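You operate a simulated robot arm through the tools that you are given. There is no shell and no other tool.

You run a simulated robot arm. Do the job below in one go: nothing can be reset, and whatever is moved stays where it is left.

TASK
Swap the pressed green box for the red one and press BORDER.
Fine: set the grey dial to BORDER; stand the small green box in the green tray; one press only; leave the press tray pushed in.

Only the result counts: the job must be done as asked and must still hold three seconds after the hand-in. Knocking over, shifting, dropping, spilling or breaking anything else fails it.

THE ROBOT
A 7-joint arm with a two-finger parallel gripper, fixed in place. Base frame: the origin is at the foot of the arm, x ahead of it, y to its left, z up; the work surface is at about z = 76. Units: cm, degrees, N and s.
Its first joint turns from -166.0 to 166.0 degrees. Payload 3.43 kg.
Tool frame: the origin (TCP) lies between the finger pads and is the grasp point; the fingertips stand 3 cm ahead of it; z points along the fingers, y is the line along which they close. Largest opening 9.4 cm; finger width 2.8, thickness 1; the body of the gripper, 5 by 9.6 cm, starts 5.5 cm behind the TCP.
Orientation is that of the tool frame in the base frame, as a unit quaternion [x, y, z, w]. With the fingers straight down and closing along the base's y, the tool's x points along the base's -x, its y along +y and its z along -z.

THE INTERFACE
- The arm moves only by the tool apply_moves. Its argument "series" is one flat list of numbers, 6 for each row, row after row: the shift along the tool's x, y, z in units of 30 mm (1.0 is 30 mm), then the turn, a rotation vector about the tool's x, y, z in units of 4 degrees (1.0 is 4 degrees). In form: [dx, dy, dz, wx, wy, wz, dx, dy, dz, wx, wy, wz, ...]. A call has 1 to 20 rows; each row shifts and turns the commanded pose from where the row before left it, along the tool's axes as they then stand. "hand" is the opening, from 0 (shut) to 1 (fully open), set as the call begins (left out, the last holds). A call with a number of a shift or a turn outside -1 to 1 is refused whole. A row lasts 0.2 s, in which the tool goes at most 5 cm and 8.6 degrees; a call with a longer step from one row to the next is refused whole, and so is a gripper value outside its range. A pose out of reach is approached as far as the arm can. The call stops where the force on the tool passes 50 N (or 10 N more than at its start, if that is more) or the arm is blocked; 0.2 s more then pass. Each finger travels about 4.5 cm/s and halts on what it meets, pressing with about 40 N; the grip force reading is that of the motor and also rises with nothing between the fingers. The clock runs only during rows and for 0.2 s after the last one: add rows that do not move to give the fingers time. The reply holds the time, the measured pose of the TCP, the force on the tool along the base axes, the opening and the grip force, in the units named above and with some noise, with the torque about the TCP (base axes, N m) and any sound that the robot's microphone picked up, and new pictures: "pictures" is both (left out), scene, wrist or none.
- Cameras (640 x 400 px; columns grow to the right, rows downward): "scene" is fixed at [5.03, -65.09, 150.26]; the picture's right is [0.29, -0.96, 0.00], its down [-0.80, -0.25, -0.55] and it looks along [0.52, 0.16, -0.84] (base axes); focal length 347 px, centre (320, 200). "wrist" rides on the gripper at [7.6, 1.4, -10.3] in the tool frame; the picture's right is [-0.18, 0.98, 0.00], its down [-0.75, -0.14, -0.64] and it looks along [-0.63, -0.12, 0.77] (tool axes); focal length 243 px, centre (320, 200). There is no depth. A picture from a camera that has moved, and an enlarged one, comes with that camera's place and axes in the base frame and with its lens.
- move_column(by): slides the trunk up (or, below 0, down) by that many cm; the arm rides with it, the base frame stays. It gives what a move gives, with no picture.
- zoom(camera, box): a new picture of the part [left, top, right, bottom] of that camera's present view, enlarged. The clock stands still meanwhile.
- sign_off(): hands the job in; it is judged then, once.

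Places have to be worked out from the pictures, the camera data and where the tool is seen. Open the gripper and draw the arm clear of the work before you hand the job in, unless the task says otherwise.

The tools are called after "Call:" as name(argument=value, ...) on one line, values as JSON. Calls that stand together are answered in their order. apply_moves: Moves the arm, as the interface text tells. Its arguments: {"type":"object","properties":{"series":{"type":"array","items":{"type":"number"}},"hand":{"type":"number"},"pictures":{"type":"string","enum":["both","scene","wrist","none"]}},"required":["series"]} The other tools are called the same way: move_column (by) slides the trunk up or down; zoom (camera, box) takes an enlarged picture of a part of a camera's view; sign_off () hands the job in.

At the start:

```text
clock: 0.0
eef_pos: [39.6, -37.45, 110.67]
tool_rot: [0.0, 1.0, 0.0, -0.001]
wrist_force: [-0.2, -0.6, 0.2]
wrist_torque: [-0.01, 0.03, 0.0]
grip_width: 9.39
grasp_force: 0.1
trunk travel left (down, up): [-35.0, 26.0]
```

scene: 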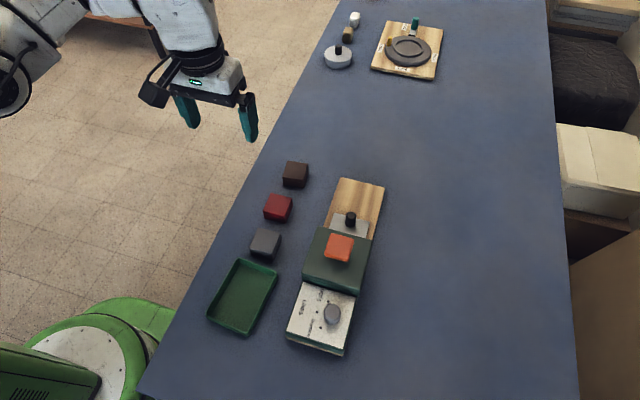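
wrist: 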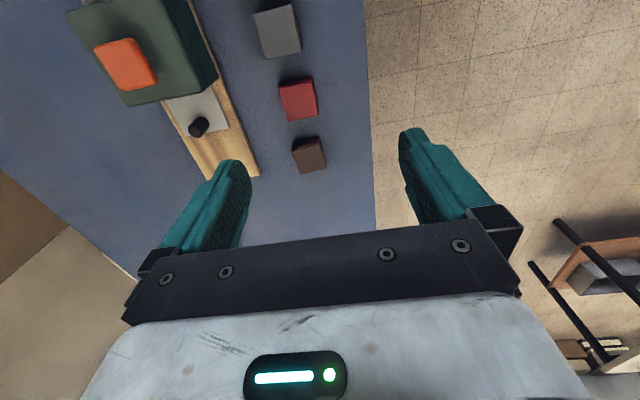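

I start by looking closely at the press, the boxes and the dial before moving anything.

Call:
zoom(camera="scene", box=[270, 160, 400, 360])

Call:
zoom(camera="scene", box=[280, 270, 370, 360])

Call:
zoom(camera="scene", box=[200, 150, 320, 345])

Call:
zoom(camera="scene", box=[310, 0, 460, 90])

Call:
zoom(camera="wrist", box=[60, 0, 340, 180])

```text
2.00 times, centred on (335, 260) of scene
camera zoom: at [5.03, -65.09, 150.26], right [0.29, -0.96, 0.0], down [-0.8, -0.25, -0.55], along [0.52, 0.16, -0.84], focal length 695 px, centre (290, 80)
```

zoom: 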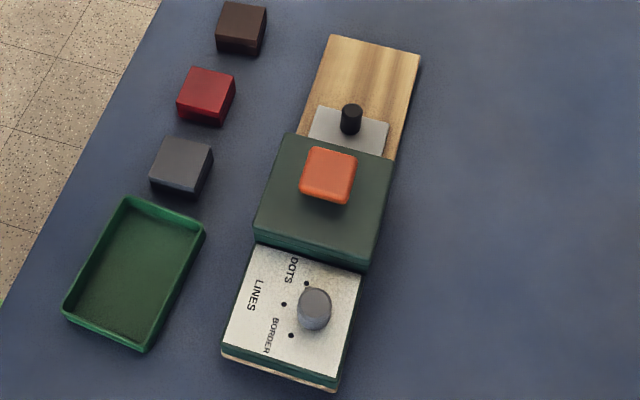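

```text
4.44 times, centred on (325, 315) of scene
camera zoom: at [5.03, -65.09, 150.26], right [0.29, -0.96, 0.0], down [-0.8, -0.25, -0.55], along [0.52, 0.16, -0.84], focal length 1544 px, centre (298, -311)
```

zoom: 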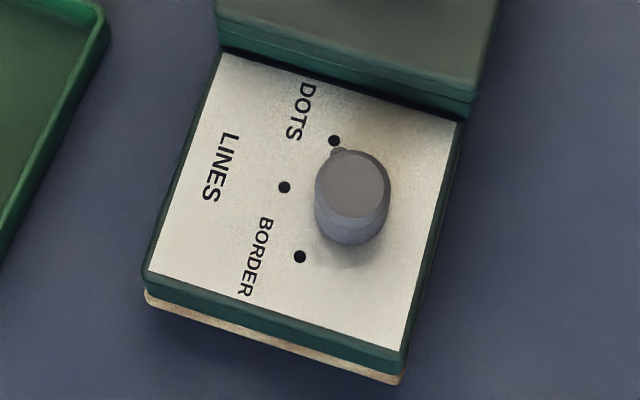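

```text
2.05 times, centred on (260, 248) of scene
camera zoom: at [5.03, -65.09, 150.26], right [0.29, -0.96, 0.0], down [-0.8, -0.25, -0.55], along [0.52, 0.16, -0.84], focal length 713 px, centre (443, 103)
```

zoom: 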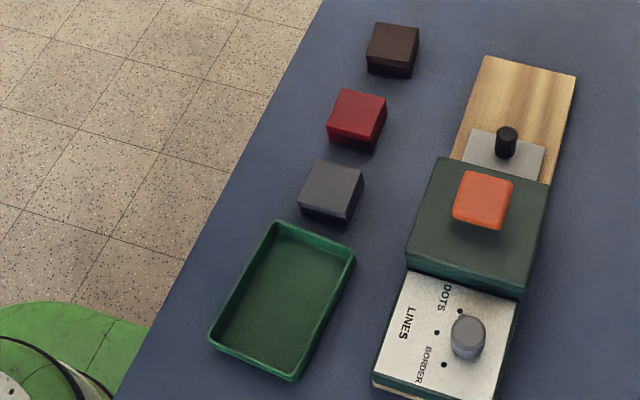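

```text
4.27 times, centred on (385, 45) of scene
camera zoom: at [5.03, -65.09, 150.26], right [0.29, -0.96, 0.0], down [-0.8, -0.25, -0.55], along [0.52, 0.16, -0.84], focal length 1482 px, centre (43, 861)
```

zoom: 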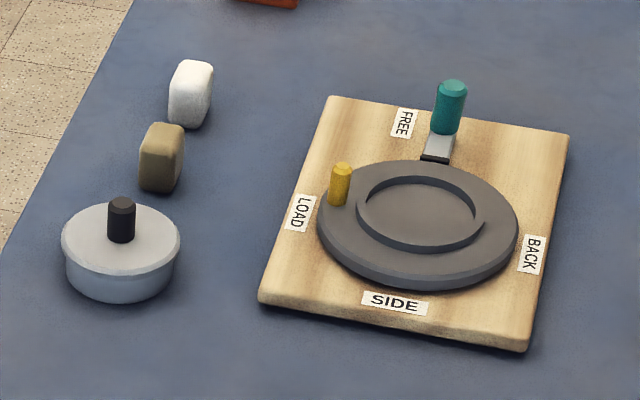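

```text
2.22 times, centred on (200, 90) of wrist
camera zoom: at [32.12, -36.28, 121.05], right [0.18, 0.98, 0.0], down [0.75, -0.14, 0.64], along [0.63, -0.12, -0.77], focal length 539 px, centre (587, 444)
```

zoom: 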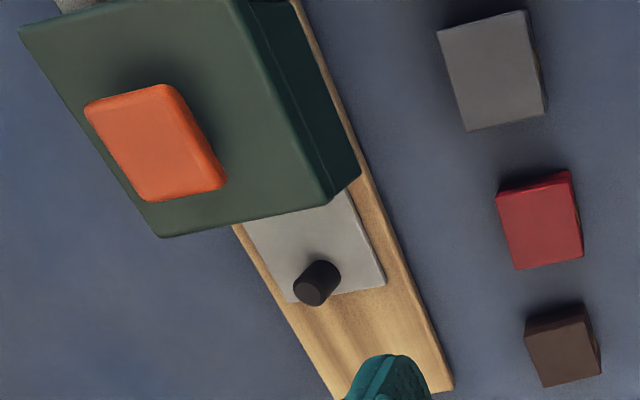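

The press lies along x at about y = -60: the dial panel is at x 17-28, the head at x 28-39.5 (top z about 84.5) and the tray knob at about (44.7, -60.2), z 79-84. The boxes sit in a row at y of about -43, with red near x = 44. I move above the tray knob to see it better.

Call:
apply_moves(series=[-0.2125, -0.948, 0.3, 0, 0, 0, -0.2125, -0.948, 0.3, 0, 0, 0, -0.2125, -0.948, 0.3, 0, 0, 0, -0.2125, -0.948, 0.3, 0, 0, 0, -0.2125, -0.948, 0.3, 0, 0, 0, -0.2125, -0.948, 0.3, 0, 0, 0, -0.2125, -0.948, 0.3, 0, 0, 0, -0.2125, -0.948, 0.3, 0, 0, 0, 0, 0, 0, 0, 0, 0], hand=1)

```text
clock: 2.0
eef_pos: [44.72, -60.62, 103.3]
tool_rot: [0.0, 1.0, 0.0, 0.0]
wrist_force: [0.0, -1.2, 0.9]
wrist_torque: [0.03, 0.02, 0.03]
grip_width: 9.43
grasp_force: 0.0
trunk travel left (down, up): [-35.0, 26.0]
camera wrist: at [37.19, -59.27, 113.66], right [0.18, 0.98, 0.0], down [0.75, -0.14, 0.64], along [0.63, -0.12, -0.77], focal length 243 px, centre (320, 200)
```

scene: 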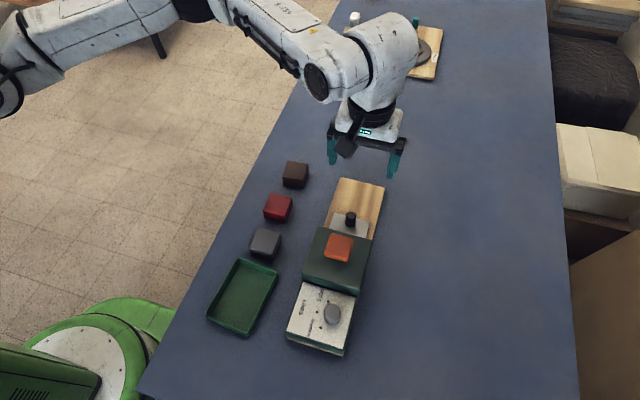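
wrist: 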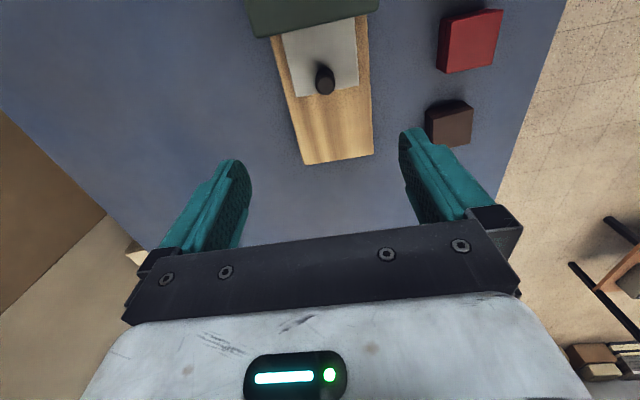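

Call:
zoom(camera="wrist", box=[230, 0, 400, 170])

Call:
zoom(camera="scene", box=[300, 170, 400, 270])

```text
2.35 times, centred on (315, 85) of wrist
camera zoom: at [37.19, -59.27, 113.66], right [0.18, 0.98, 0.0], down [0.75, -0.14, 0.64], along [0.63, -0.12, -0.77], focal length 571 px, centre (332, 471)
```

zoom: 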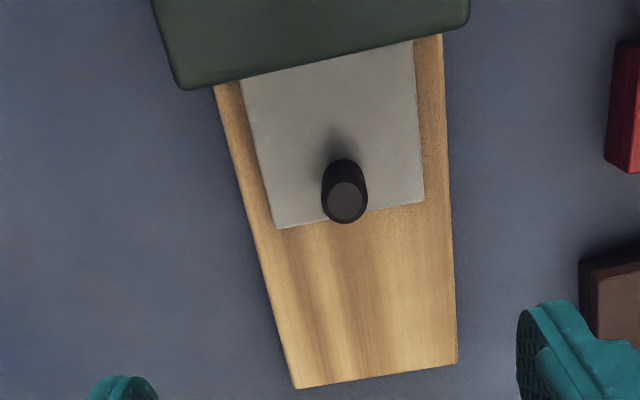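

```text
4.00 times, centred on (350, 220) of scene
camera zoom: at [5.03, -65.09, 150.26], right [0.29, -0.96, 0.0], down [-0.8, -0.25, -0.55], along [0.52, 0.16, -0.84], focal length 1390 px, centre (200, 120)
```

zoom: 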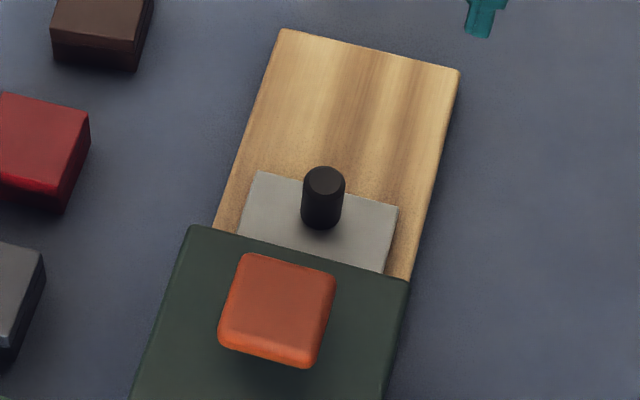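

The knob top comes out at about (45.1, -60.1, 83.5) and the plate at about z = 78. I lower to just above it with the fingers straddling it, then check.

Call:
apply_moves(series=[-0.13, 0.17, 0.9, 0, 0, 0, 0, 0, 0.9, 0, 0, 0, 0, 0, 0.9, 0, 0, 0, 0, 0, 0.9, 0, 0, 0, 0, 0, 0.9, 0, 0, 0, 0, 0, 0.5, 0, 0, 0, 0, 0, 0, 0, 0, 0])

```text
clock: 3.6
eef_pos: [45.07, -59.79, 88.66]
tool_rot: [0.0, 1.0, 0.0, 0.0]
wrist_force: [-0.8, 0.5, 0.0]
wrist_torque: [-0.01, -0.03, -0.01]
grip_width: 9.38
grasp_force: 0.0
trunk travel left (down, up): [-35.0, 26.0]
camera wrist: at [37.58, -58.48, 99.0], right [0.18, 0.98, 0.0], down [0.75, -0.14, 0.64], along [0.63, -0.12, -0.77], focal length 243 px, centre (320, 200)
```

scene: 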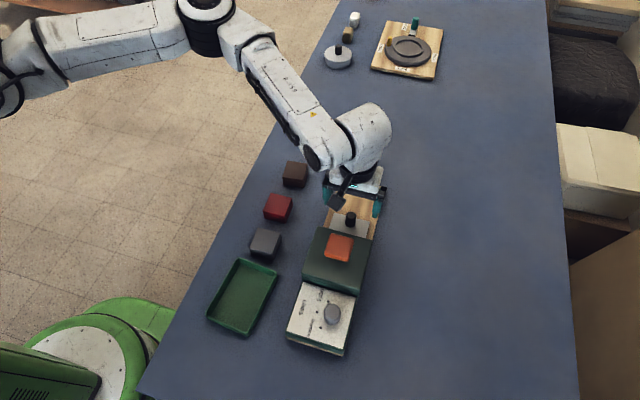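
wrist: 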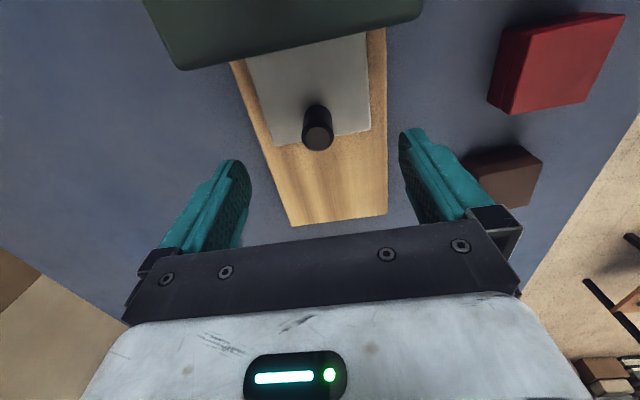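

The knob projects to about (45.1, -60.05), so the fingers are well aligned. I descend to z of about 83.2 and close gently on it.

Call:
apply_moves(series=[0, -0.08, 0.6, 0, 0, 0, 0, 0, 0.6, 0, 0, 0, 0, 0, 0.6, 0, 0, 0, 0, 0, 0, 0, 0, 0])

Call:
apply_moves(series=[0, 0, 0, 0, 0, 0, 0, 0, 0, 0, 0, 0, 0, 0, 0, 0, 0, 0, 0, 0, 0, 0, 0, 0, 0, 0, 0, 0, 0, 0], hand=0)

```text
clock: 4.6
eef_pos: [44.95, -60.11, 83.07]
tool_rot: [0.0, 1.0, 0.0, 0.001]
wrist_force: [-0.1, -0.4, 0.7]
wrist_torque: [0.0, -0.02, 0.0]
grip_width: 9.4
grasp_force: 0.1
trunk travel left (down, up): [-35.0, 26.0]
camera wrist: at [37.47, -58.84, 93.39], right [0.18, 0.98, 0.0], down [0.75, -0.14, 0.64], along [0.63, -0.12, -0.77], focal length 243 px, centre (320, 200)
```

scene: 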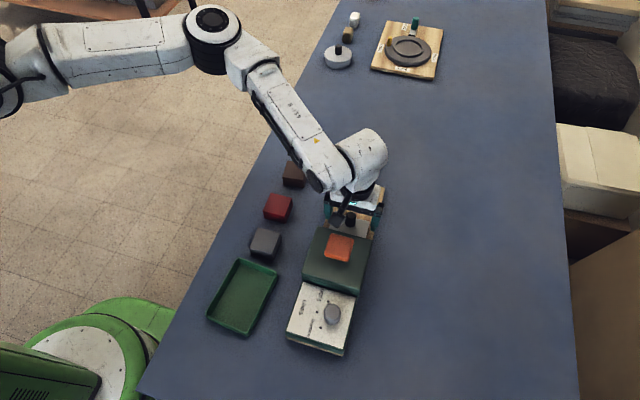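
wrist: 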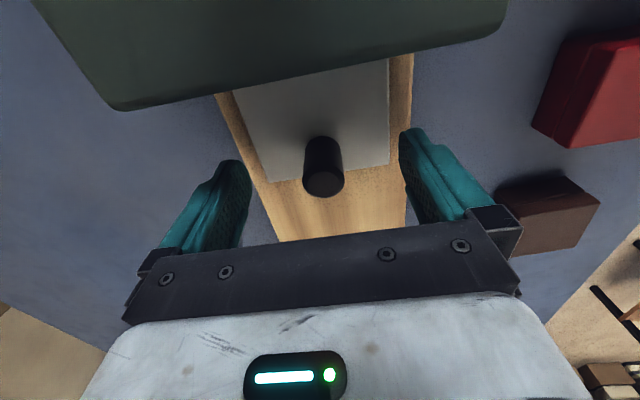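

```text
clock: 5.8
eef_pos: [44.95, -60.01, 83.05]
tool_rot: [0.0, 1.0, 0.001, 0.0]
wrist_force: [-0.9, 14.0, 4.0]
wrist_torque: [-0.06, 0.04, -0.02]
grip_width: 2.38
grasp_force: 32.0
trunk travel left (down, up): [-35.0, 26.0]
camera wrist: at [37.49, -58.72, 93.39], right [0.18, 0.98, 0.0], down [0.75, -0.14, 0.64], along [0.63, -0.12, -0.77], focal length 243 px, centre (320, 200)
```

scene: 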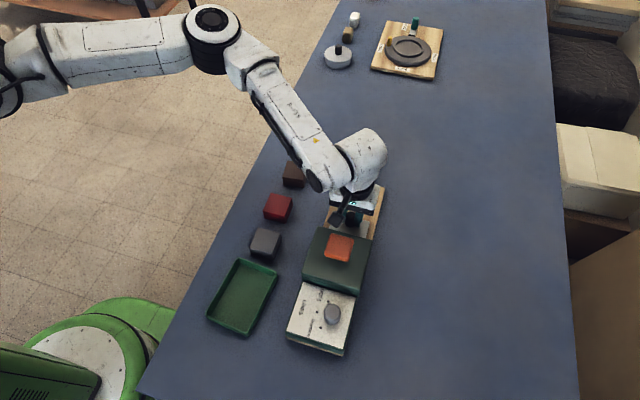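
wrist: 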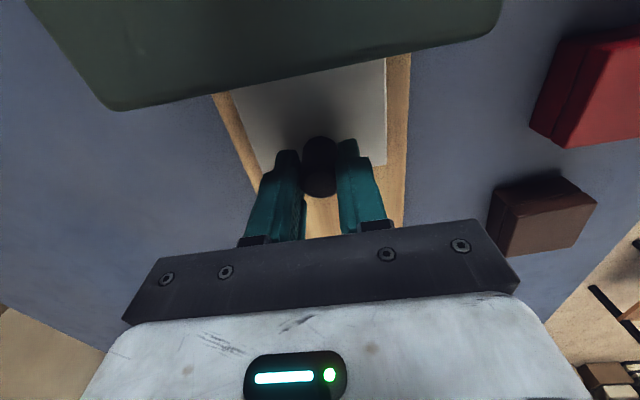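

The knob is gripped (2.4 cm), with a 14 N sideways offset force. I shift about 1.5 mm in +y to relieve it and pull slowly 3 cm along +x.

Call:
apply_moves(series=[0, 0.05, 0, 0, 0, 0, -0.1, 0, 0, 0, 0, 0, -0.15, 0, 0, 0, 0, 0, -0.15, 0, 0, 0, 0, 0, -0.15, 0, 0, 0, 0, 0, -0.15, 0, 0, 0, 0, 0, -0.15, 0, 0, 0, 0, 0, -0.15, 0, 0, 0, 0, 0])

```text
clock: 7.6
eef_pos: [48.08, -60.05, 82.99]
tool_rot: [0.0, 1.0, -0.002, 0.001]
wrist_force: [-1.0, -10.4, 5.7]
wrist_torque: [0.27, 0.37, 0.02]
grip_width: 2.33
grasp_force: 39.8
trunk travel left (down, up): [-35.0, 26.0]
camera wrist: at [40.61, -58.63, 93.39], right [0.18, 0.98, 0.0], down [0.75, -0.14, 0.64], along [0.63, -0.12, -0.77], focal length 243 px, centre (320, 200)
```

scene: 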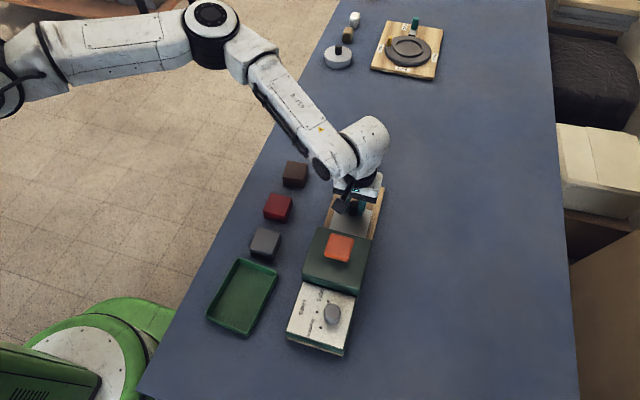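
wrist: 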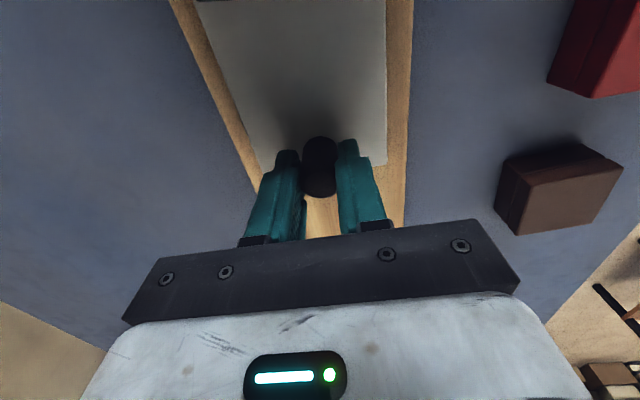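

The tray slides with almost no x force. I relieve the y load a little and keep pulling.

Call:
apply_moves(series=[-0.15, -0.023, 0, 0, 0, 0, -0.15, 0, 0, 0, 0, 0, -0.15, 0, 0, 0, 0, 0, -0.15, 0, 0, 0, 0, 0, -0.15, 0, 0, 0, 0, 0, -0.15, 0, 0, 0, 0, 0, -0.15, 0, 0, 0, 0, 0, -0.15, 0, 0, 0, 0, 0, -0.15, 0, 0, 0, 0, 0, -0.15, 0, 0, 0, 0, 0, -0.15, 0, 0, 0, 0, 0, -0.15, 0, 0, 0, 0, 0, 0, 0, 0, 0, 0, 0])

```text
clock: 10.4
eef_pos: [53.69, -59.92, 83.01]
tool_rot: [0.0, 1.0, 0.001, 0.0]
wrist_force: [-2.0, -6.8, -0.4]
wrist_torque: [-1.09, -0.58, 0.04]
grip_width: 2.31
grasp_force: 40.0
trunk travel left (down, up): [-35.0, 26.0]
camera wrist: at [46.17, -58.59, 93.39], right [0.18, 0.98, 0.0], down [0.75, -0.14, 0.64], along [0.63, -0.12, -0.77], focal length 243 px, centre (320, 200)
```

scene: 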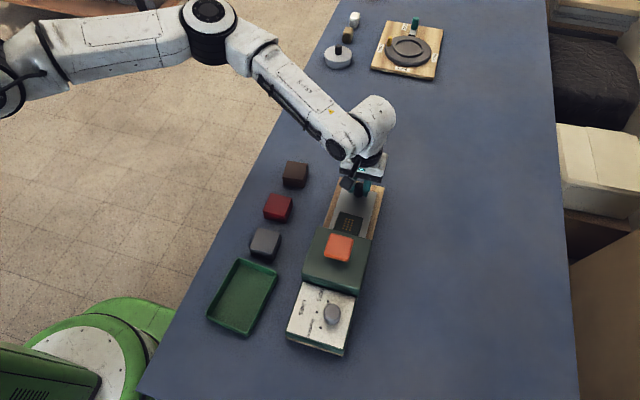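
wrist: 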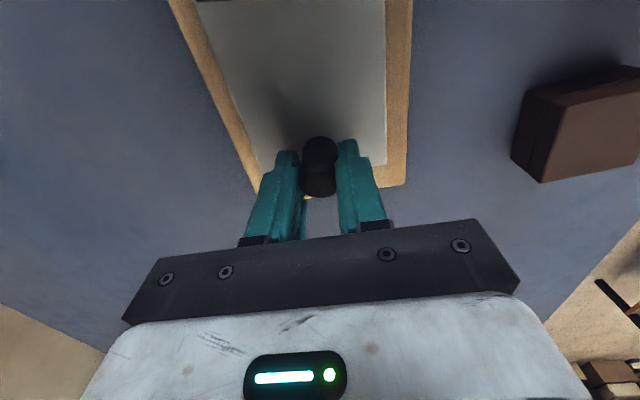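

Call:
zoom(camera="scene", box=[300, 170, 400, 270])

```text
4.00 times, centred on (350, 220) of scene
camera zoom: at [5.03, -65.09, 150.26], right [0.29, -0.96, 0.0], down [-0.8, -0.25, -0.55], along [0.52, 0.16, -0.84], focal length 1390 px, centre (200, 120)
```

zoom: 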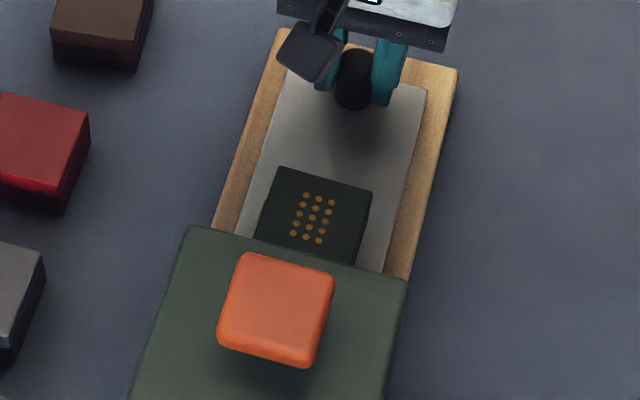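

The dark green box, stamped with dots, is emerging on the tray. I keep pulling toward the stop.

Call:
apply_moves(series=[-0.12, -0.01, 0, 0, 0, 0, -0.12, 0, 0, 0, 0, 0, -0.12, 0, 0, 0, 0, 0, -0.12, 0, 0, 0, 0, 0, -0.12, 0, 0, 0, 0, 0, -0.12, 0, 0, 0, 0, 0, -0.12, 0, 0, 0, 0, 0, -0.12, 0, 0, 0, 0, 0, 0, 0, 0, 0, 0, 0])

Call:
zoom(camera="scene", box=[300, 170, 400, 270])

```text
clock: 12.4
eef_pos: [56.13, -60.17, 83.06]
tool_rot: [0.001, 1.0, 0.0, -0.001]
wrist_force: [-14.1, 0.5, -0.7]
wrist_torque: [0.36, 1.0, -0.05]
grip_width: 2.32
grasp_force: 40.3
trunk travel left (down, up): [-35.0, 26.0]
camera wrist: at [48.74, -58.8, 93.42], right [0.19, 0.98, 0.0], down [0.76, -0.14, 0.64], along [0.63, -0.12, -0.77], focal length 243 px, centre (320, 200)
```

scene: 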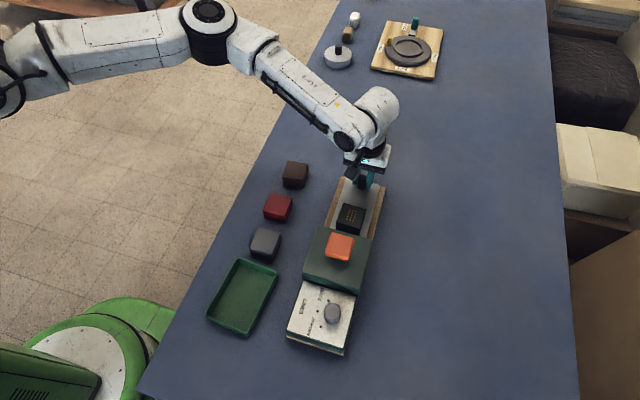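
wrist: 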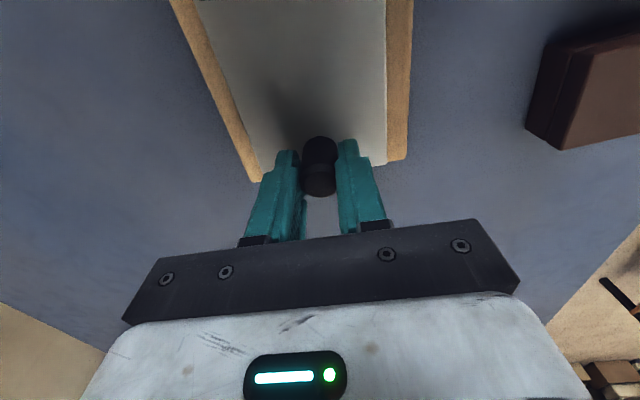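

```text
4.00 times, centred on (350, 220) of scene
camera zoom: at [5.03, -65.09, 150.26], right [0.29, -0.96, 0.0], down [-0.8, -0.25, -0.55], along [0.52, 0.16, -0.84], focal length 1390 px, centre (200, 120)
```

zoom: 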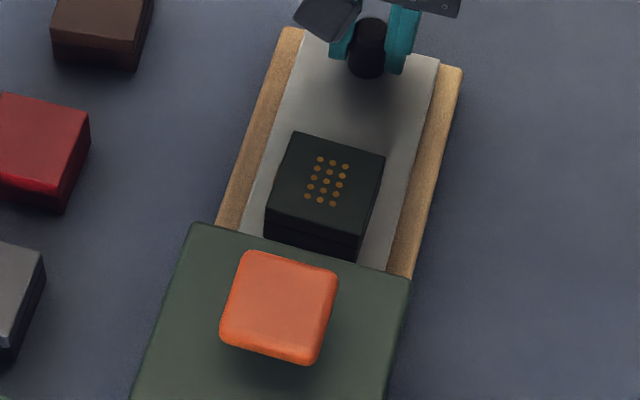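

The tray met its stop, and the press as a whole seems to have crept about 2 mm in +x, which I'll correct when pushing the tray back in. I release the knob and rise straight up.

Call:
apply_moves(series=[0.03, 0, 0, 0, 0, 0, 0.03, 0, 0, 0, 0, 0], pictures="none")

Call:
apply_moves(series=[0, 0, 0, 0, 0, 0, 0, 0, 0, 0, 0, 0, 0, 0, 0, 0, 0, 0, 0, 0, 0, 0, 0, 0, 0, 0, 0, 0, 0, 0], hand=0.7, pictures="none")

Call:
apply_moves(series=[0, 0, -0.4, 0, 0, 0, 0, 0, -0.8, 0, 0, 0, 0, 0, -0.9, 0, 0, 0, 0, 0, -0.9, 0, 0, 0, 0.8, 0, -0.5, 0, 0, 0, 0.9, 0, 0, 0, 0, 0, 0.9, 0, 0, 0, 0, 0, 0.7, 0, 0, 0, 0, 0, 0, 0, 0, 0, 0, 0])

Call:
zoom(camera="scene", box=[300, 170, 400, 270])

```text
clock: 13.0
eef_pos: [56.22, -60.0, 83.03]
tool_rot: [0.0, 1.0, 0.0, 0.0]
wrist_force: [-9.7, -1.3, -0.6]
wrist_torque: [-0.51, 0.87, 0.01]
grip_width: 2.35
grasp_force: 39.8
trunk travel left (down, up): [-35.0, 26.0]
```

```text
clock: 14.2
eef_pos: [56.27, -60.05, 83.08]
tool_rot: [0.0, 1.0, -0.001, 0.0]
wrist_force: [0.5, -0.3, 0.0]
wrist_torque: [0.01, 0.02, -0.01]
grip_width: 6.58
grasp_force: 0.0
trunk travel left (down, up): [-35.0, 26.0]
```

```text
clock: 16.2
eef_pos: [46.13, -60.24, 93.57]
tool_rot: [0.0, 1.0, 0.0, 0.0]
wrist_force: [0.3, -0.2, -0.5]
wrist_torque: [0.02, 0.02, -0.01]
grip_width: 6.57
grasp_force: 0.0
trunk travel left (down, up): [-35.0, 26.0]
camera wrist: at [38.58, -58.9, 103.96], right [0.18, 0.98, 0.0], down [0.75, -0.14, 0.64], along [0.63, -0.12, -0.77], focal length 243 px, centre (320, 200)
```

scene: 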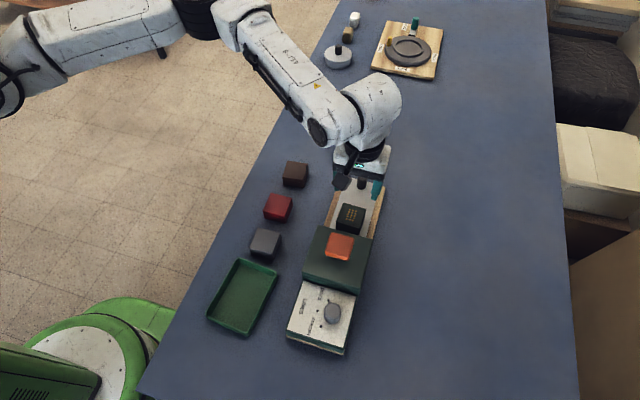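
wrist: 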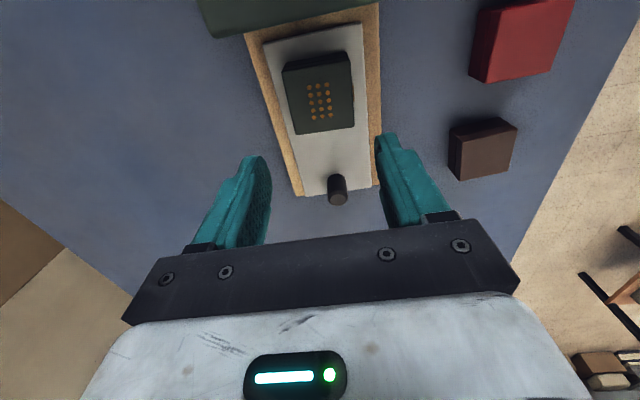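

```text
4.00 times, centred on (350, 220) of scene
camera zoom: at [5.03, -65.09, 150.26], right [0.29, -0.96, 0.0], down [-0.8, -0.25, -0.55], along [0.52, 0.16, -0.84], focal length 1390 px, centre (200, 120)
```

zoom: 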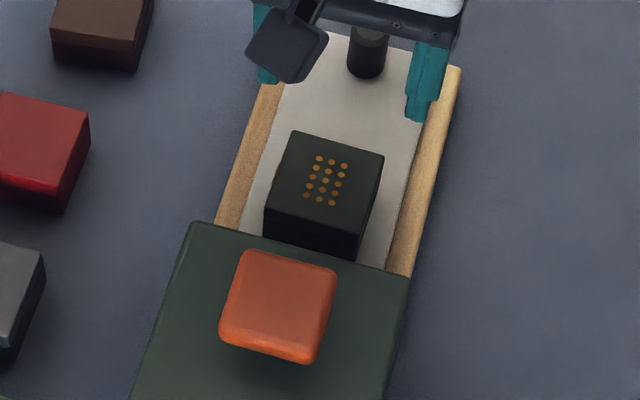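

Now a detailed wrist view of the green box for its position and yaw.

Call:
zoom(camera="wrist", box=[230, 20, 410, 210])

Call:
zoom(camera="wrist", box=[420, 0, 600, 190])

```text
2.11 times, centred on (320, 115) of wrist
camera zoom: at [38.58, -58.9, 103.96], right [0.18, 0.98, 0.0], down [0.75, -0.14, 0.64], along [0.63, -0.12, -0.77], focal length 511 px, centre (320, 379)
```

zoom: 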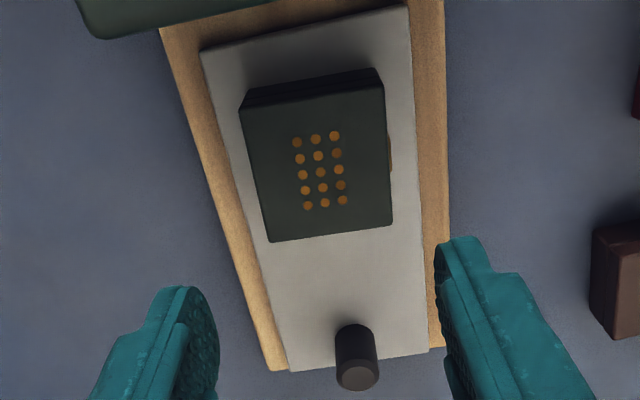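

```text
2.11 times, centred on (510, 95) of wrist
camera zoom: at [38.58, -58.9, 103.96], right [0.18, 0.98, 0.0], down [0.75, -0.14, 0.64], along [0.63, -0.12, -0.77], focal length 511 px, centre (-80, 421)
```

zoom: 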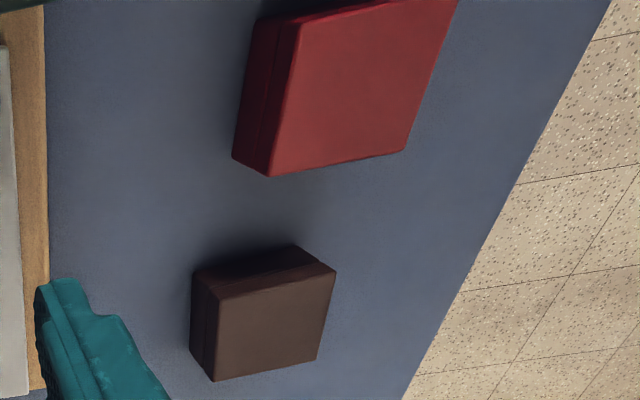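

The green box top is centred at about (45.4, -60.1, 82.2), roughly 5.5 × 5.4 cm and about 4 cm tall, with a yaw of about -2°. I open wider, align the yaw and descend to z of about 83, a height already shown safe for the camera over the button.

Call:
apply_moves(series=[0.243, 0.04, 0.5, 0, 0, 0, 0, 0, 0.6, 0, 0, 0.5, 0, 0, 0.6, 0, 0, 0, 0, 0, 0.6, 0, 0, 0, 0, 0, 0, 0, 0, 0], hand=0.83)

Call:
zoom(camera="scene", box=[300, 170, 400, 270])

```text
clock: 17.4
eef_pos: [45.56, -59.79, 86.61]
tool_rot: [0.017, 1.0, 0.0, 0.0]
wrist_force: [0.2, 0.5, -0.1]
wrist_torque: [0.01, -0.04, 0.0]
grip_width: 7.81
grasp_force: 0.0
trunk travel left (down, up): [-35.0, 26.0]
camera wrist: at [38.06, -58.21, 97.06], right [0.22, 0.98, 0.0], down [0.75, -0.17, 0.64], along [0.63, -0.14, -0.77], focal length 243 px, centre (320, 200)
```

scene: 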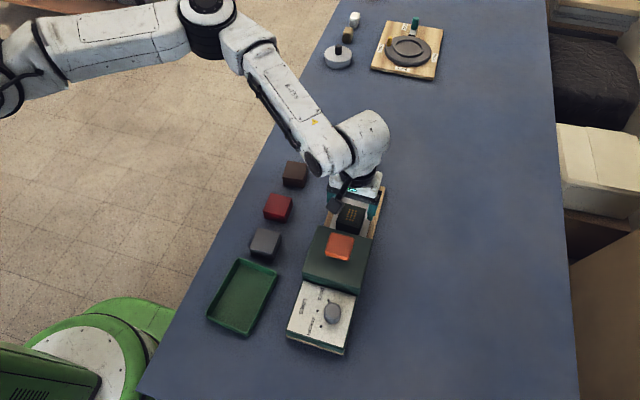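
wrist: 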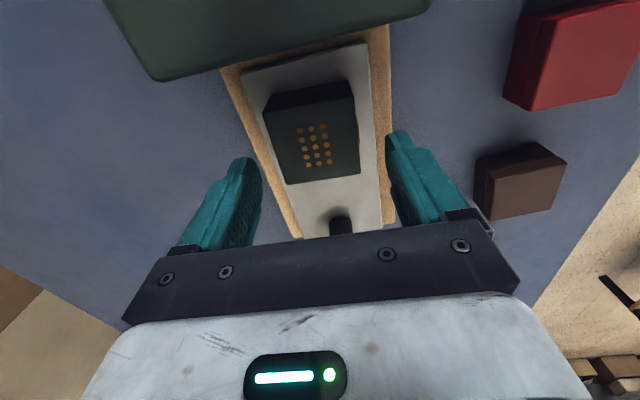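

```text
4.00 times, centred on (350, 220) of scene
camera zoom: at [5.03, -65.09, 150.26], right [0.29, -0.96, 0.0], down [-0.8, -0.25, -0.55], along [0.52, 0.16, -0.84], focal length 1390 px, centre (200, 120)
```

zoom: 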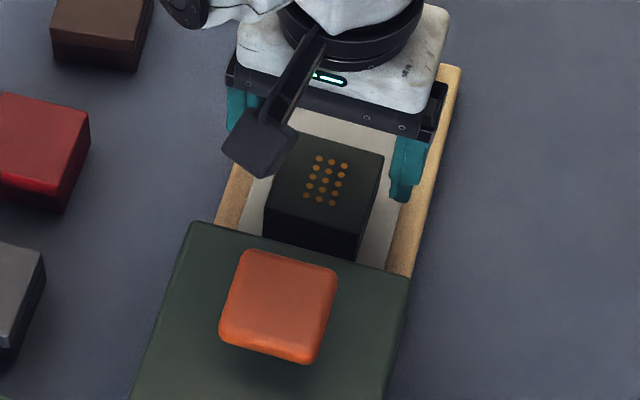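

Relative to the tool, the box is about 0.3 cm toward -y. I correct that, descend to z = 83 and close.

Call:
apply_moves(series=[0, -0.1, 0.4, 0, 0, 0, 0, 0, 0.4, 0, 0, 0, 0, 0, 0.4, 0, 0, 0, 0, 0, 0, 0, 0, 0])

Call:
apply_moves(series=[0, 0, 0, 0, 0, 0, 0, 0, 0, 0, 0, 0, 0, 0, 0, 0, 0, 0, 0, 0, 0, 0, 0, 0], hand=0.45)

```text
clock: 18.4
eef_pos: [45.57, -60.15, 82.99]
tool_rot: [0.017, 1.0, 0.0, 0.0]
wrist_force: [-0.4, -0.2, 0.2]
wrist_torque: [0.01, 0.01, 0.03]
grip_width: 7.79
grasp_force: 0.1
trunk travel left (down, up): [-35.0, 26.0]
camera wrist: at [38.15, -58.58, 93.34], right [0.22, 0.98, 0.0], down [0.75, -0.17, 0.64], along [0.63, -0.14, -0.77], focal length 243 px, centre (320, 200)
```

scene: 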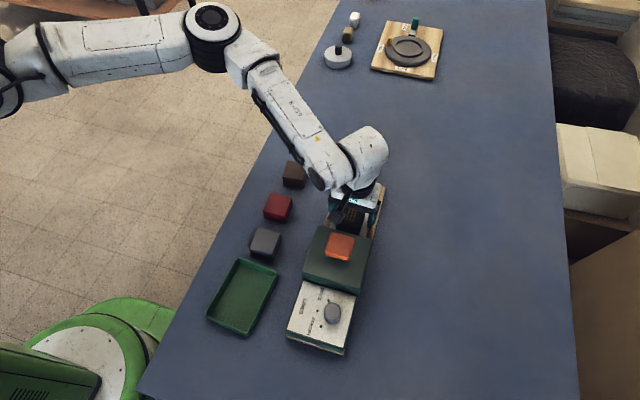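
wrist: 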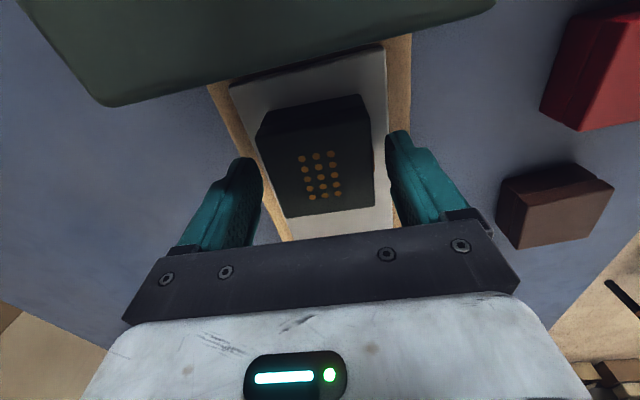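

```text
clock: 19.4
eef_pos: [45.66, -60.15, 83.13]
tool_rot: [0.017, 1.0, 0.0, 0.0]
wrist_force: [1.1, -0.1, 0.2]
wrist_torque: [-0.02, -0.02, 0.02]
grip_width: 5.5
grasp_force: 39.6
trunk travel left (down, up): [-35.0, 26.0]
camera wrist: at [38.15, -58.58, 93.37], right [0.22, 0.98, 0.0], down [0.75, -0.17, 0.64], along [0.63, -0.14, -0.77], focal length 243 px, centre (320, 200)
```

scene: 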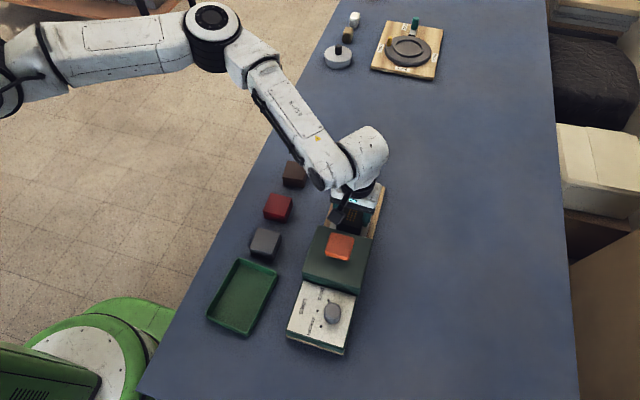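
wrist: 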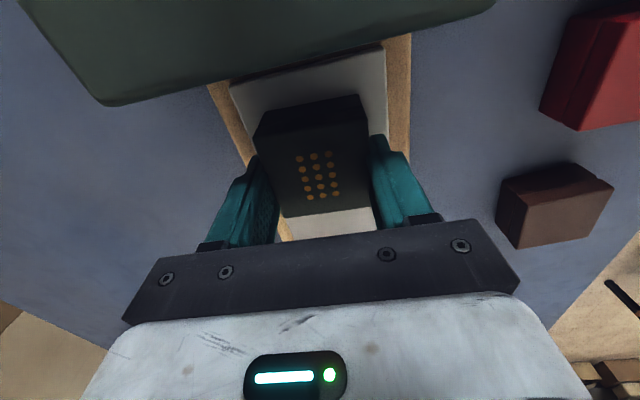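

The green box is held at 5.5 cm. I lift it straight up, then carry it over the green tray (centre about (23, -42.7), yaw about -5.5°).

Call:
apply_moves(series=[0, 0, -0.3, 0, 0, 0, 0, 0, -0.6, 0, 0, 0, 0, 0, -0.9, 0, 0, 0, 0, 0, -0.9, 0, 0, 0, 0, 0, -0.9, 0, 0, 0, 0, 0, -0.9, 0, 0, 0, 0, 0, -0.9, 0, 0, 0, 0, 0, 0, 0, 0, -0.5, 0, 0, 0, 0, 0, 0])

Call:
apply_moves(series=[0.4, 0.4, 0, 0, 0, 0, 0.75, 0.75, 0, 0, 0, 0, 0.75, 0.75, 0, 0, 0, 0, 0.8, 0.75, 0, 0, 0, 0, 0.8, 0.75, 0, 0, 0, 0, 0.8, 0.75, 0, 0, 0, 0, 0.8, 0.75, 0, 0, 0, 0, 0.8, 0.6, 0, 0, 0, 0, 0.8, 0.3, 0, 0, 0, 0, 0.8, 0, 0, 0, 0, 0, 0, 0, 0, 0, 0, 0])

```text
clock: 21.4
eef_pos: [45.42, -60.04, 99.39]
tool_rot: [0.0, 1.0, 0.0, 0.0]
wrist_force: [-0.2, -0.6, -0.6]
wrist_torque: [-0.01, 0.0, 0.0]
grip_width: 5.51
grasp_force: 40.2
trunk travel left (down, up): [-35.0, 26.0]
camera wrist: at [37.9, -58.76, 109.71], right [0.18, 0.98, 0.0], down [0.75, -0.14, 0.64], along [0.63, -0.12, -0.77], focal length 243 px, centre (320, 200)
```

scene: 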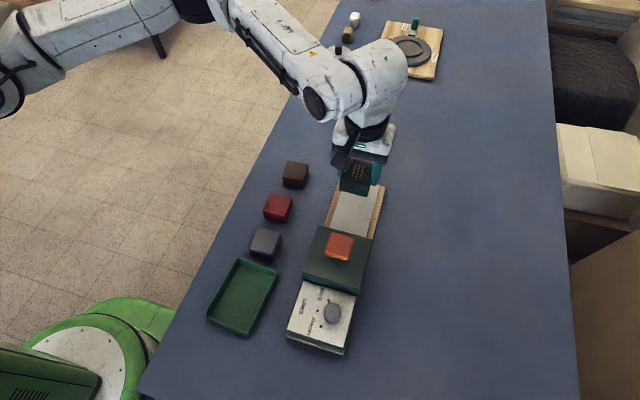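
wrist: 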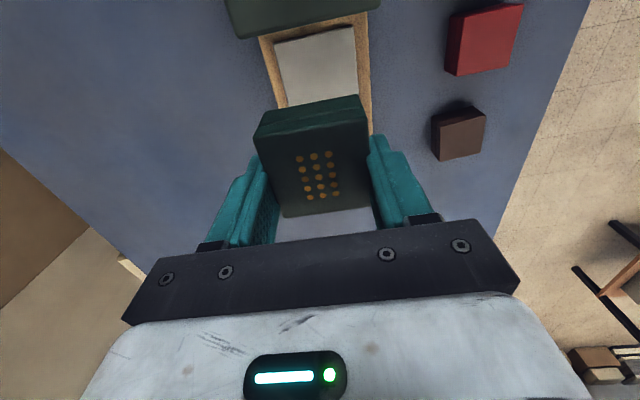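

```text
clock: 23.8
eef_pos: [23.32, -43.03, 99.36]
tool_rot: [0.0, 1.0, 0.001, 0.0]
wrist_force: [0.1, -0.4, -0.1]
wrist_torque: [0.0, 0.03, 0.01]
grip_width: 5.48
grasp_force: 40.1
trunk travel left (down, up): [-35.0, 26.0]
camera wrist: at [15.75, -41.71, 109.79], right [0.18, 0.98, 0.0], down [0.75, -0.14, 0.64], along [0.63, -0.12, -0.77], focal length 243 px, centre (320, 200)
```

scene: 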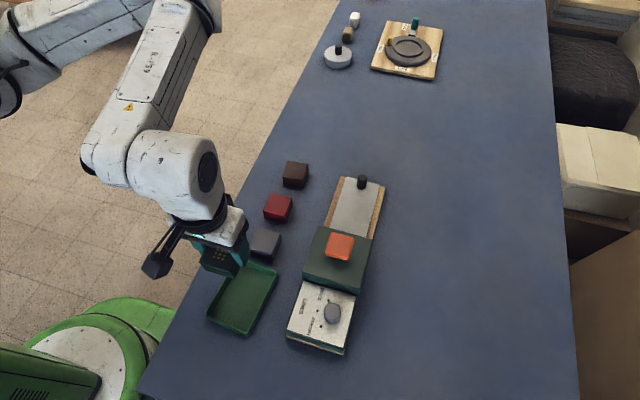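
wrist: 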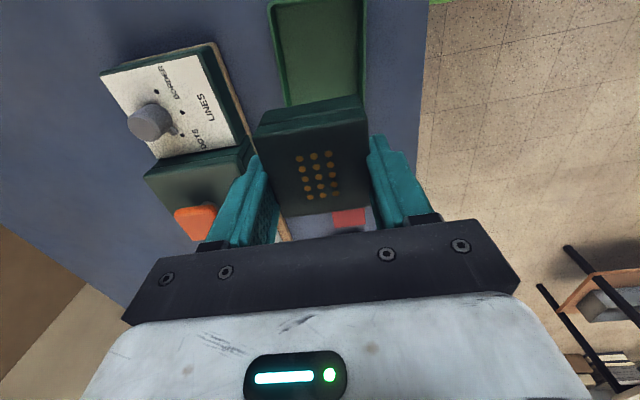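

The box is over the tray. I turn the gripper about 86° so the fingers close along the tray's long axis and clear the rims.

Call:
apply_moves(series=[0, 0, 0, 0, 0, -1, 0, 0, 0, 0, 0, -1, 0, 0, 0, 0, 0, -1, 0, 0, 0, 0, 0, -1, 0, 0, 0, 0, 0, -1, 0, 0, 0, 0, 0, -1, 0, 0, 0, 0, 0, -1, 0, 0, 0, 0, 0, -1, 0, 0, 0, 0, 0, -1, 0, 0, 0, 0, 0, -1, 0, 0, 0, 0, 0, -1, 0, 0, 0, 0, 0, -1, 0, 0, 0, 0, 0, -1, 0, 0, 0, 0, 0, -1, 0, 0, 0, 0, 0, -1, 0, 0, 0, 0, 0, -1, 0, 0, 0, 0, 0, -1, 0, 0, 0, 0, 0, -1, 0, 0, 0, 0, 0, -1, 0, 0, 0, 0, 0, -1], pictures="none")

Call:
apply_moves(series=[0, 0, 0, 0, 0, -0.8, 0, 0, 0, 0, 0, -0.8, 0, 0, 0, 0, 0, 0, 0, 0, 0, 0, 0, 0])

```text
clock: 28.0
eef_pos: [23.0, -42.86, 99.27]
tool_rot: [-0.644, 0.765, 0.0, 0.0]
wrist_force: [0.2, 0.5, -1.2]
wrist_torque: [0.0, 0.0, 0.01]
grip_width: 5.48
grasp_force: 40.1
trunk travel left (down, up): [-35.0, 26.0]
```

```text
clock: 29.0
eef_pos: [23.01, -42.81, 99.25]
tool_rot: [-0.684, 0.729, 0.0, -0.001]
wrist_force: [0.1, 0.3, 0.5]
wrist_torque: [0.02, -0.01, -0.03]
grip_width: 5.49
grasp_force: 40.0
trunk travel left (down, up): [-35.0, 26.0]
camera wrist: at [21.31, -50.42, 109.62], right [-0.97, 0.25, 0.0], down [0.19, 0.74, 0.64], along [0.16, 0.62, -0.77], focal length 243 px, centre (320, 200)
```

scene: 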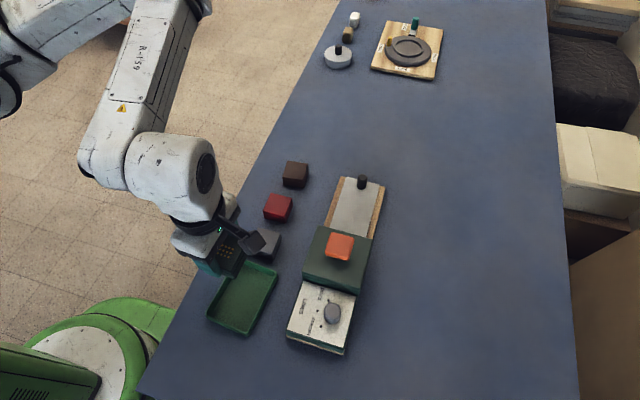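
wrist: 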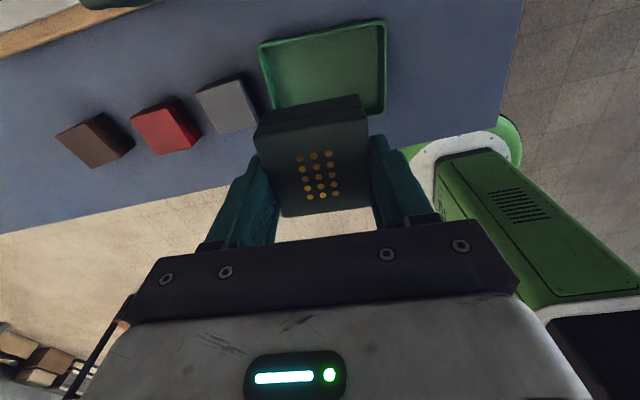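

The rotation is done and the robot reached it. I zoom on the tray in the wrist view to refine its position and yaw.

Call:
zoom(camera="wrist", box=[230, 0, 410, 130])

Call:
zoom(camera="scene", box=[190, 240, 300, 350])

```text
3.08 times, centred on (320, 65) of wrist
camera zoom: at [21.31, -50.42, 109.62], right [-0.97, 0.25, 0.0], down [0.19, 0.74, 0.64], along [0.16, 0.62, -0.77], focal length 746 px, centre (320, 615)
```

zoom: 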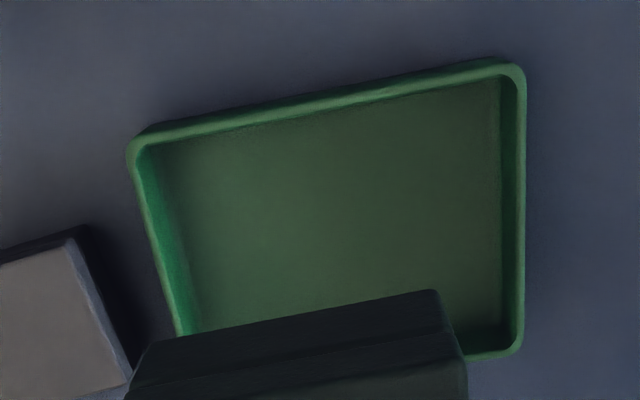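

```text
3.64 times, centred on (245, 295) of scene
camera zoom: at [5.03, -65.09, 150.26], right [0.29, -0.96, 0.0], down [-0.8, -0.25, -0.55], along [0.52, 0.16, -0.84], focal length 1263 px, centre (593, -146)
```

zoom: 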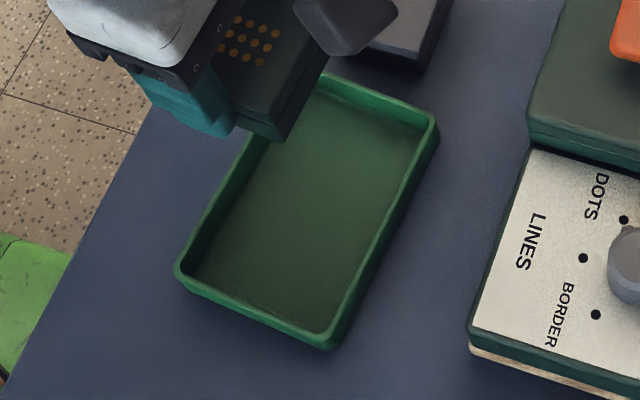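

The tray centre works out to (22.5, -42.6) with yaw about -5.4°. I centre the box over it, trim the yaw and descend to just above the floor.

Call:
apply_moves(series=[-0.055, 0.187, 0, 0, 0, 0.45, 0, 0, 0.9, 0, 0, 0, 0, 0, 0.9, 0, 0, 0, 0, 0, 0.9, 0, 0, 0, 0, 0, 0.9, 0, 0, 0, 0, 0, 0.9, 0, 0, 0, 0, 0, 0.6, 0, 0, 0, 0, 0, 0, 0, 0, 0])

Call:
zoom(camera="scene", box=[190, 240, 300, 350])

```text
clock: 30.8
eef_pos: [22.75, -42.46, 83.79]
tool_rot: [-0.673, 0.739, 0.0, 0.0]
wrist_force: [0.3, -0.2, 0.1]
wrist_torque: [0.01, 0.0, -0.01]
grip_width: 5.48
grasp_force: 39.9
trunk travel left (down, up): [-35.0, 26.0]
camera wrist: at [20.57, -50.09, 94.19], right [-0.96, 0.28, 0.0], down [0.21, 0.74, 0.64], along [0.18, 0.62, -0.77], focal length 243 px, centre (320, 200)
```

scene: 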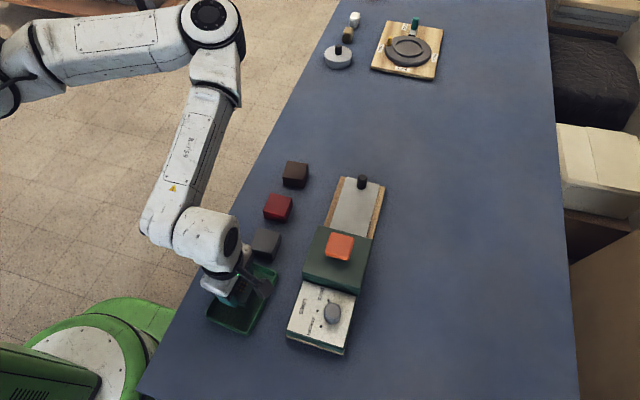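
wrist: 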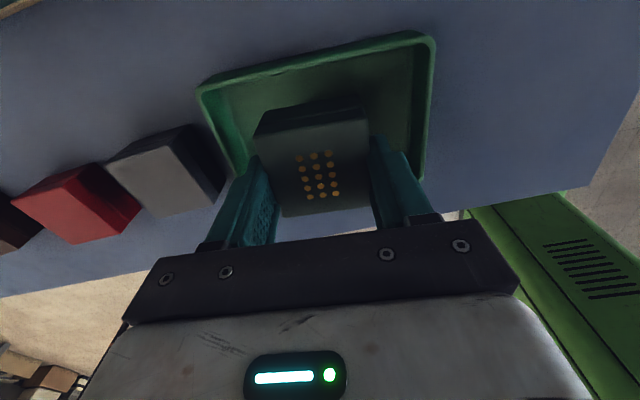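

```text
3.64 times, centred on (245, 295) of scene
camera zoom: at [5.03, -65.09, 150.26], right [0.29, -0.96, 0.0], down [-0.8, -0.25, -0.55], along [0.52, 0.16, -0.84], focal length 1263 px, centre (593, -146)
```

zoom: 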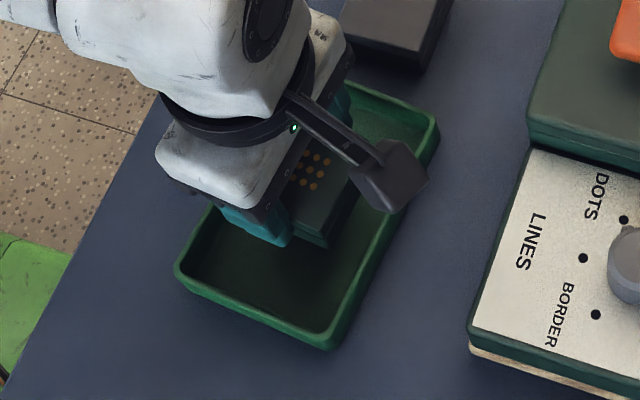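

The box is inside the rims. I lower in small steps and watch for contact force.

Call:
apply_moves(series=[0, 0, 0.1, 0, 0, 0, 0, 0, 0.1, 0, 0, 0, 0, 0, 0.1, 0, 0, 0, 0, 0, 0.1, 0, 0, 0, 0, 0, 0.1, 0, 0, 0, 0, 0, 0, 0, 0, 0], pictures="none")

Call:
apply_moves(series=[0, 0, 0.05, 0, 0, 0, 0, 0, 0.05, 0, 0, 0, 0, 0, 0, 0, 0, 0], pictures="wrist")

```text
clock: 32.2
eef_pos: [22.57, -42.65, 82.39]
tool_rot: [-0.673, 0.74, 0.0, 0.0]
wrist_force: [0.3, 0.4, -0.8]
wrist_torque: [0.01, 0.0, 0.01]
grip_width: 5.48
grasp_force: 40.2
trunk travel left (down, up): [-35.0, 26.0]
```

```text
clock: 33.0
eef_pos: [22.45, -42.49, 82.27]
tool_rot: [-0.674, 0.739, 0.001, 0.001]
wrist_force: [-0.4, 0.5, -0.8]
wrist_torque: [-0.05, 0.0, 0.03]
grip_width: 5.49
grasp_force: 39.7
trunk travel left (down, up): [-35.0, 26.0]
camera wrist: at [20.46, -50.1, 92.58], right [-0.96, 0.28, 0.0], down [0.21, 0.74, 0.64], along [0.18, 0.62, -0.77], focal length 243 px, centre (320, 200)
```

wrist: 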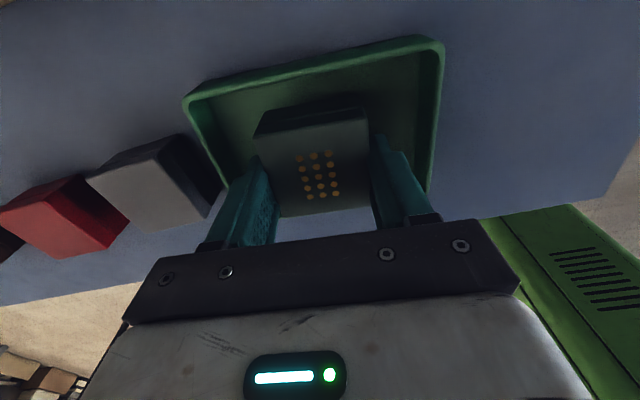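

Still no contact at z of about 82.2, so I keep lowering in small steps.

Call:
apply_moves(series=[0, 0, 0.05, 0, 0, 0, 0, 0, 0.05, 0, 0, 0, 0, 0, 0, 0, 0, 0], pictures="none")

Call:
apply_moves(series=[0, 0, 0.04, 0, 0, 0, 0, 0, 0.04, 0, 0, 0, 0, 0, 0, 0, 0, 0], pictures="none")

Call:
apply_moves(series=[0, 0, 0.04, 0, 0, 0, 0, 0, 0, 0, 0, 0], pictures="none")

```text
clock: 33.8
eef_pos: [22.48, -42.46, 81.93]
tool_rot: [-0.673, 0.739, 0.0, 0.001]
wrist_force: [-0.1, 0.9, -1.7]
wrist_torque: [0.02, -0.01, -0.02]
grip_width: 5.49
grasp_force: 40.3
trunk travel left (down, up): [-35.0, 26.0]
```

```text
clock: 34.6
eef_pos: [22.55, -42.56, 81.69]
tool_rot: [-0.673, 0.739, 0.0, 0.0]
wrist_force: [-0.1, 0.7, -0.2]
wrist_torque: [-0.02, 0.0, 0.02]
grip_width: 5.49
grasp_force: 39.8
trunk travel left (down, up): [-35.0, 26.0]
```

```text
clock: 35.2
eef_pos: [22.52, -42.63, 81.53]
tool_rot: [-0.673, 0.74, 0.0, -0.001]
wrist_force: [0.9, 0.0, -1.1]
wrist_torque: [0.0, -0.01, 0.06]
grip_width: 5.51
grasp_force: 40.1
trunk travel left (down, up): [-35.0, 26.0]
```

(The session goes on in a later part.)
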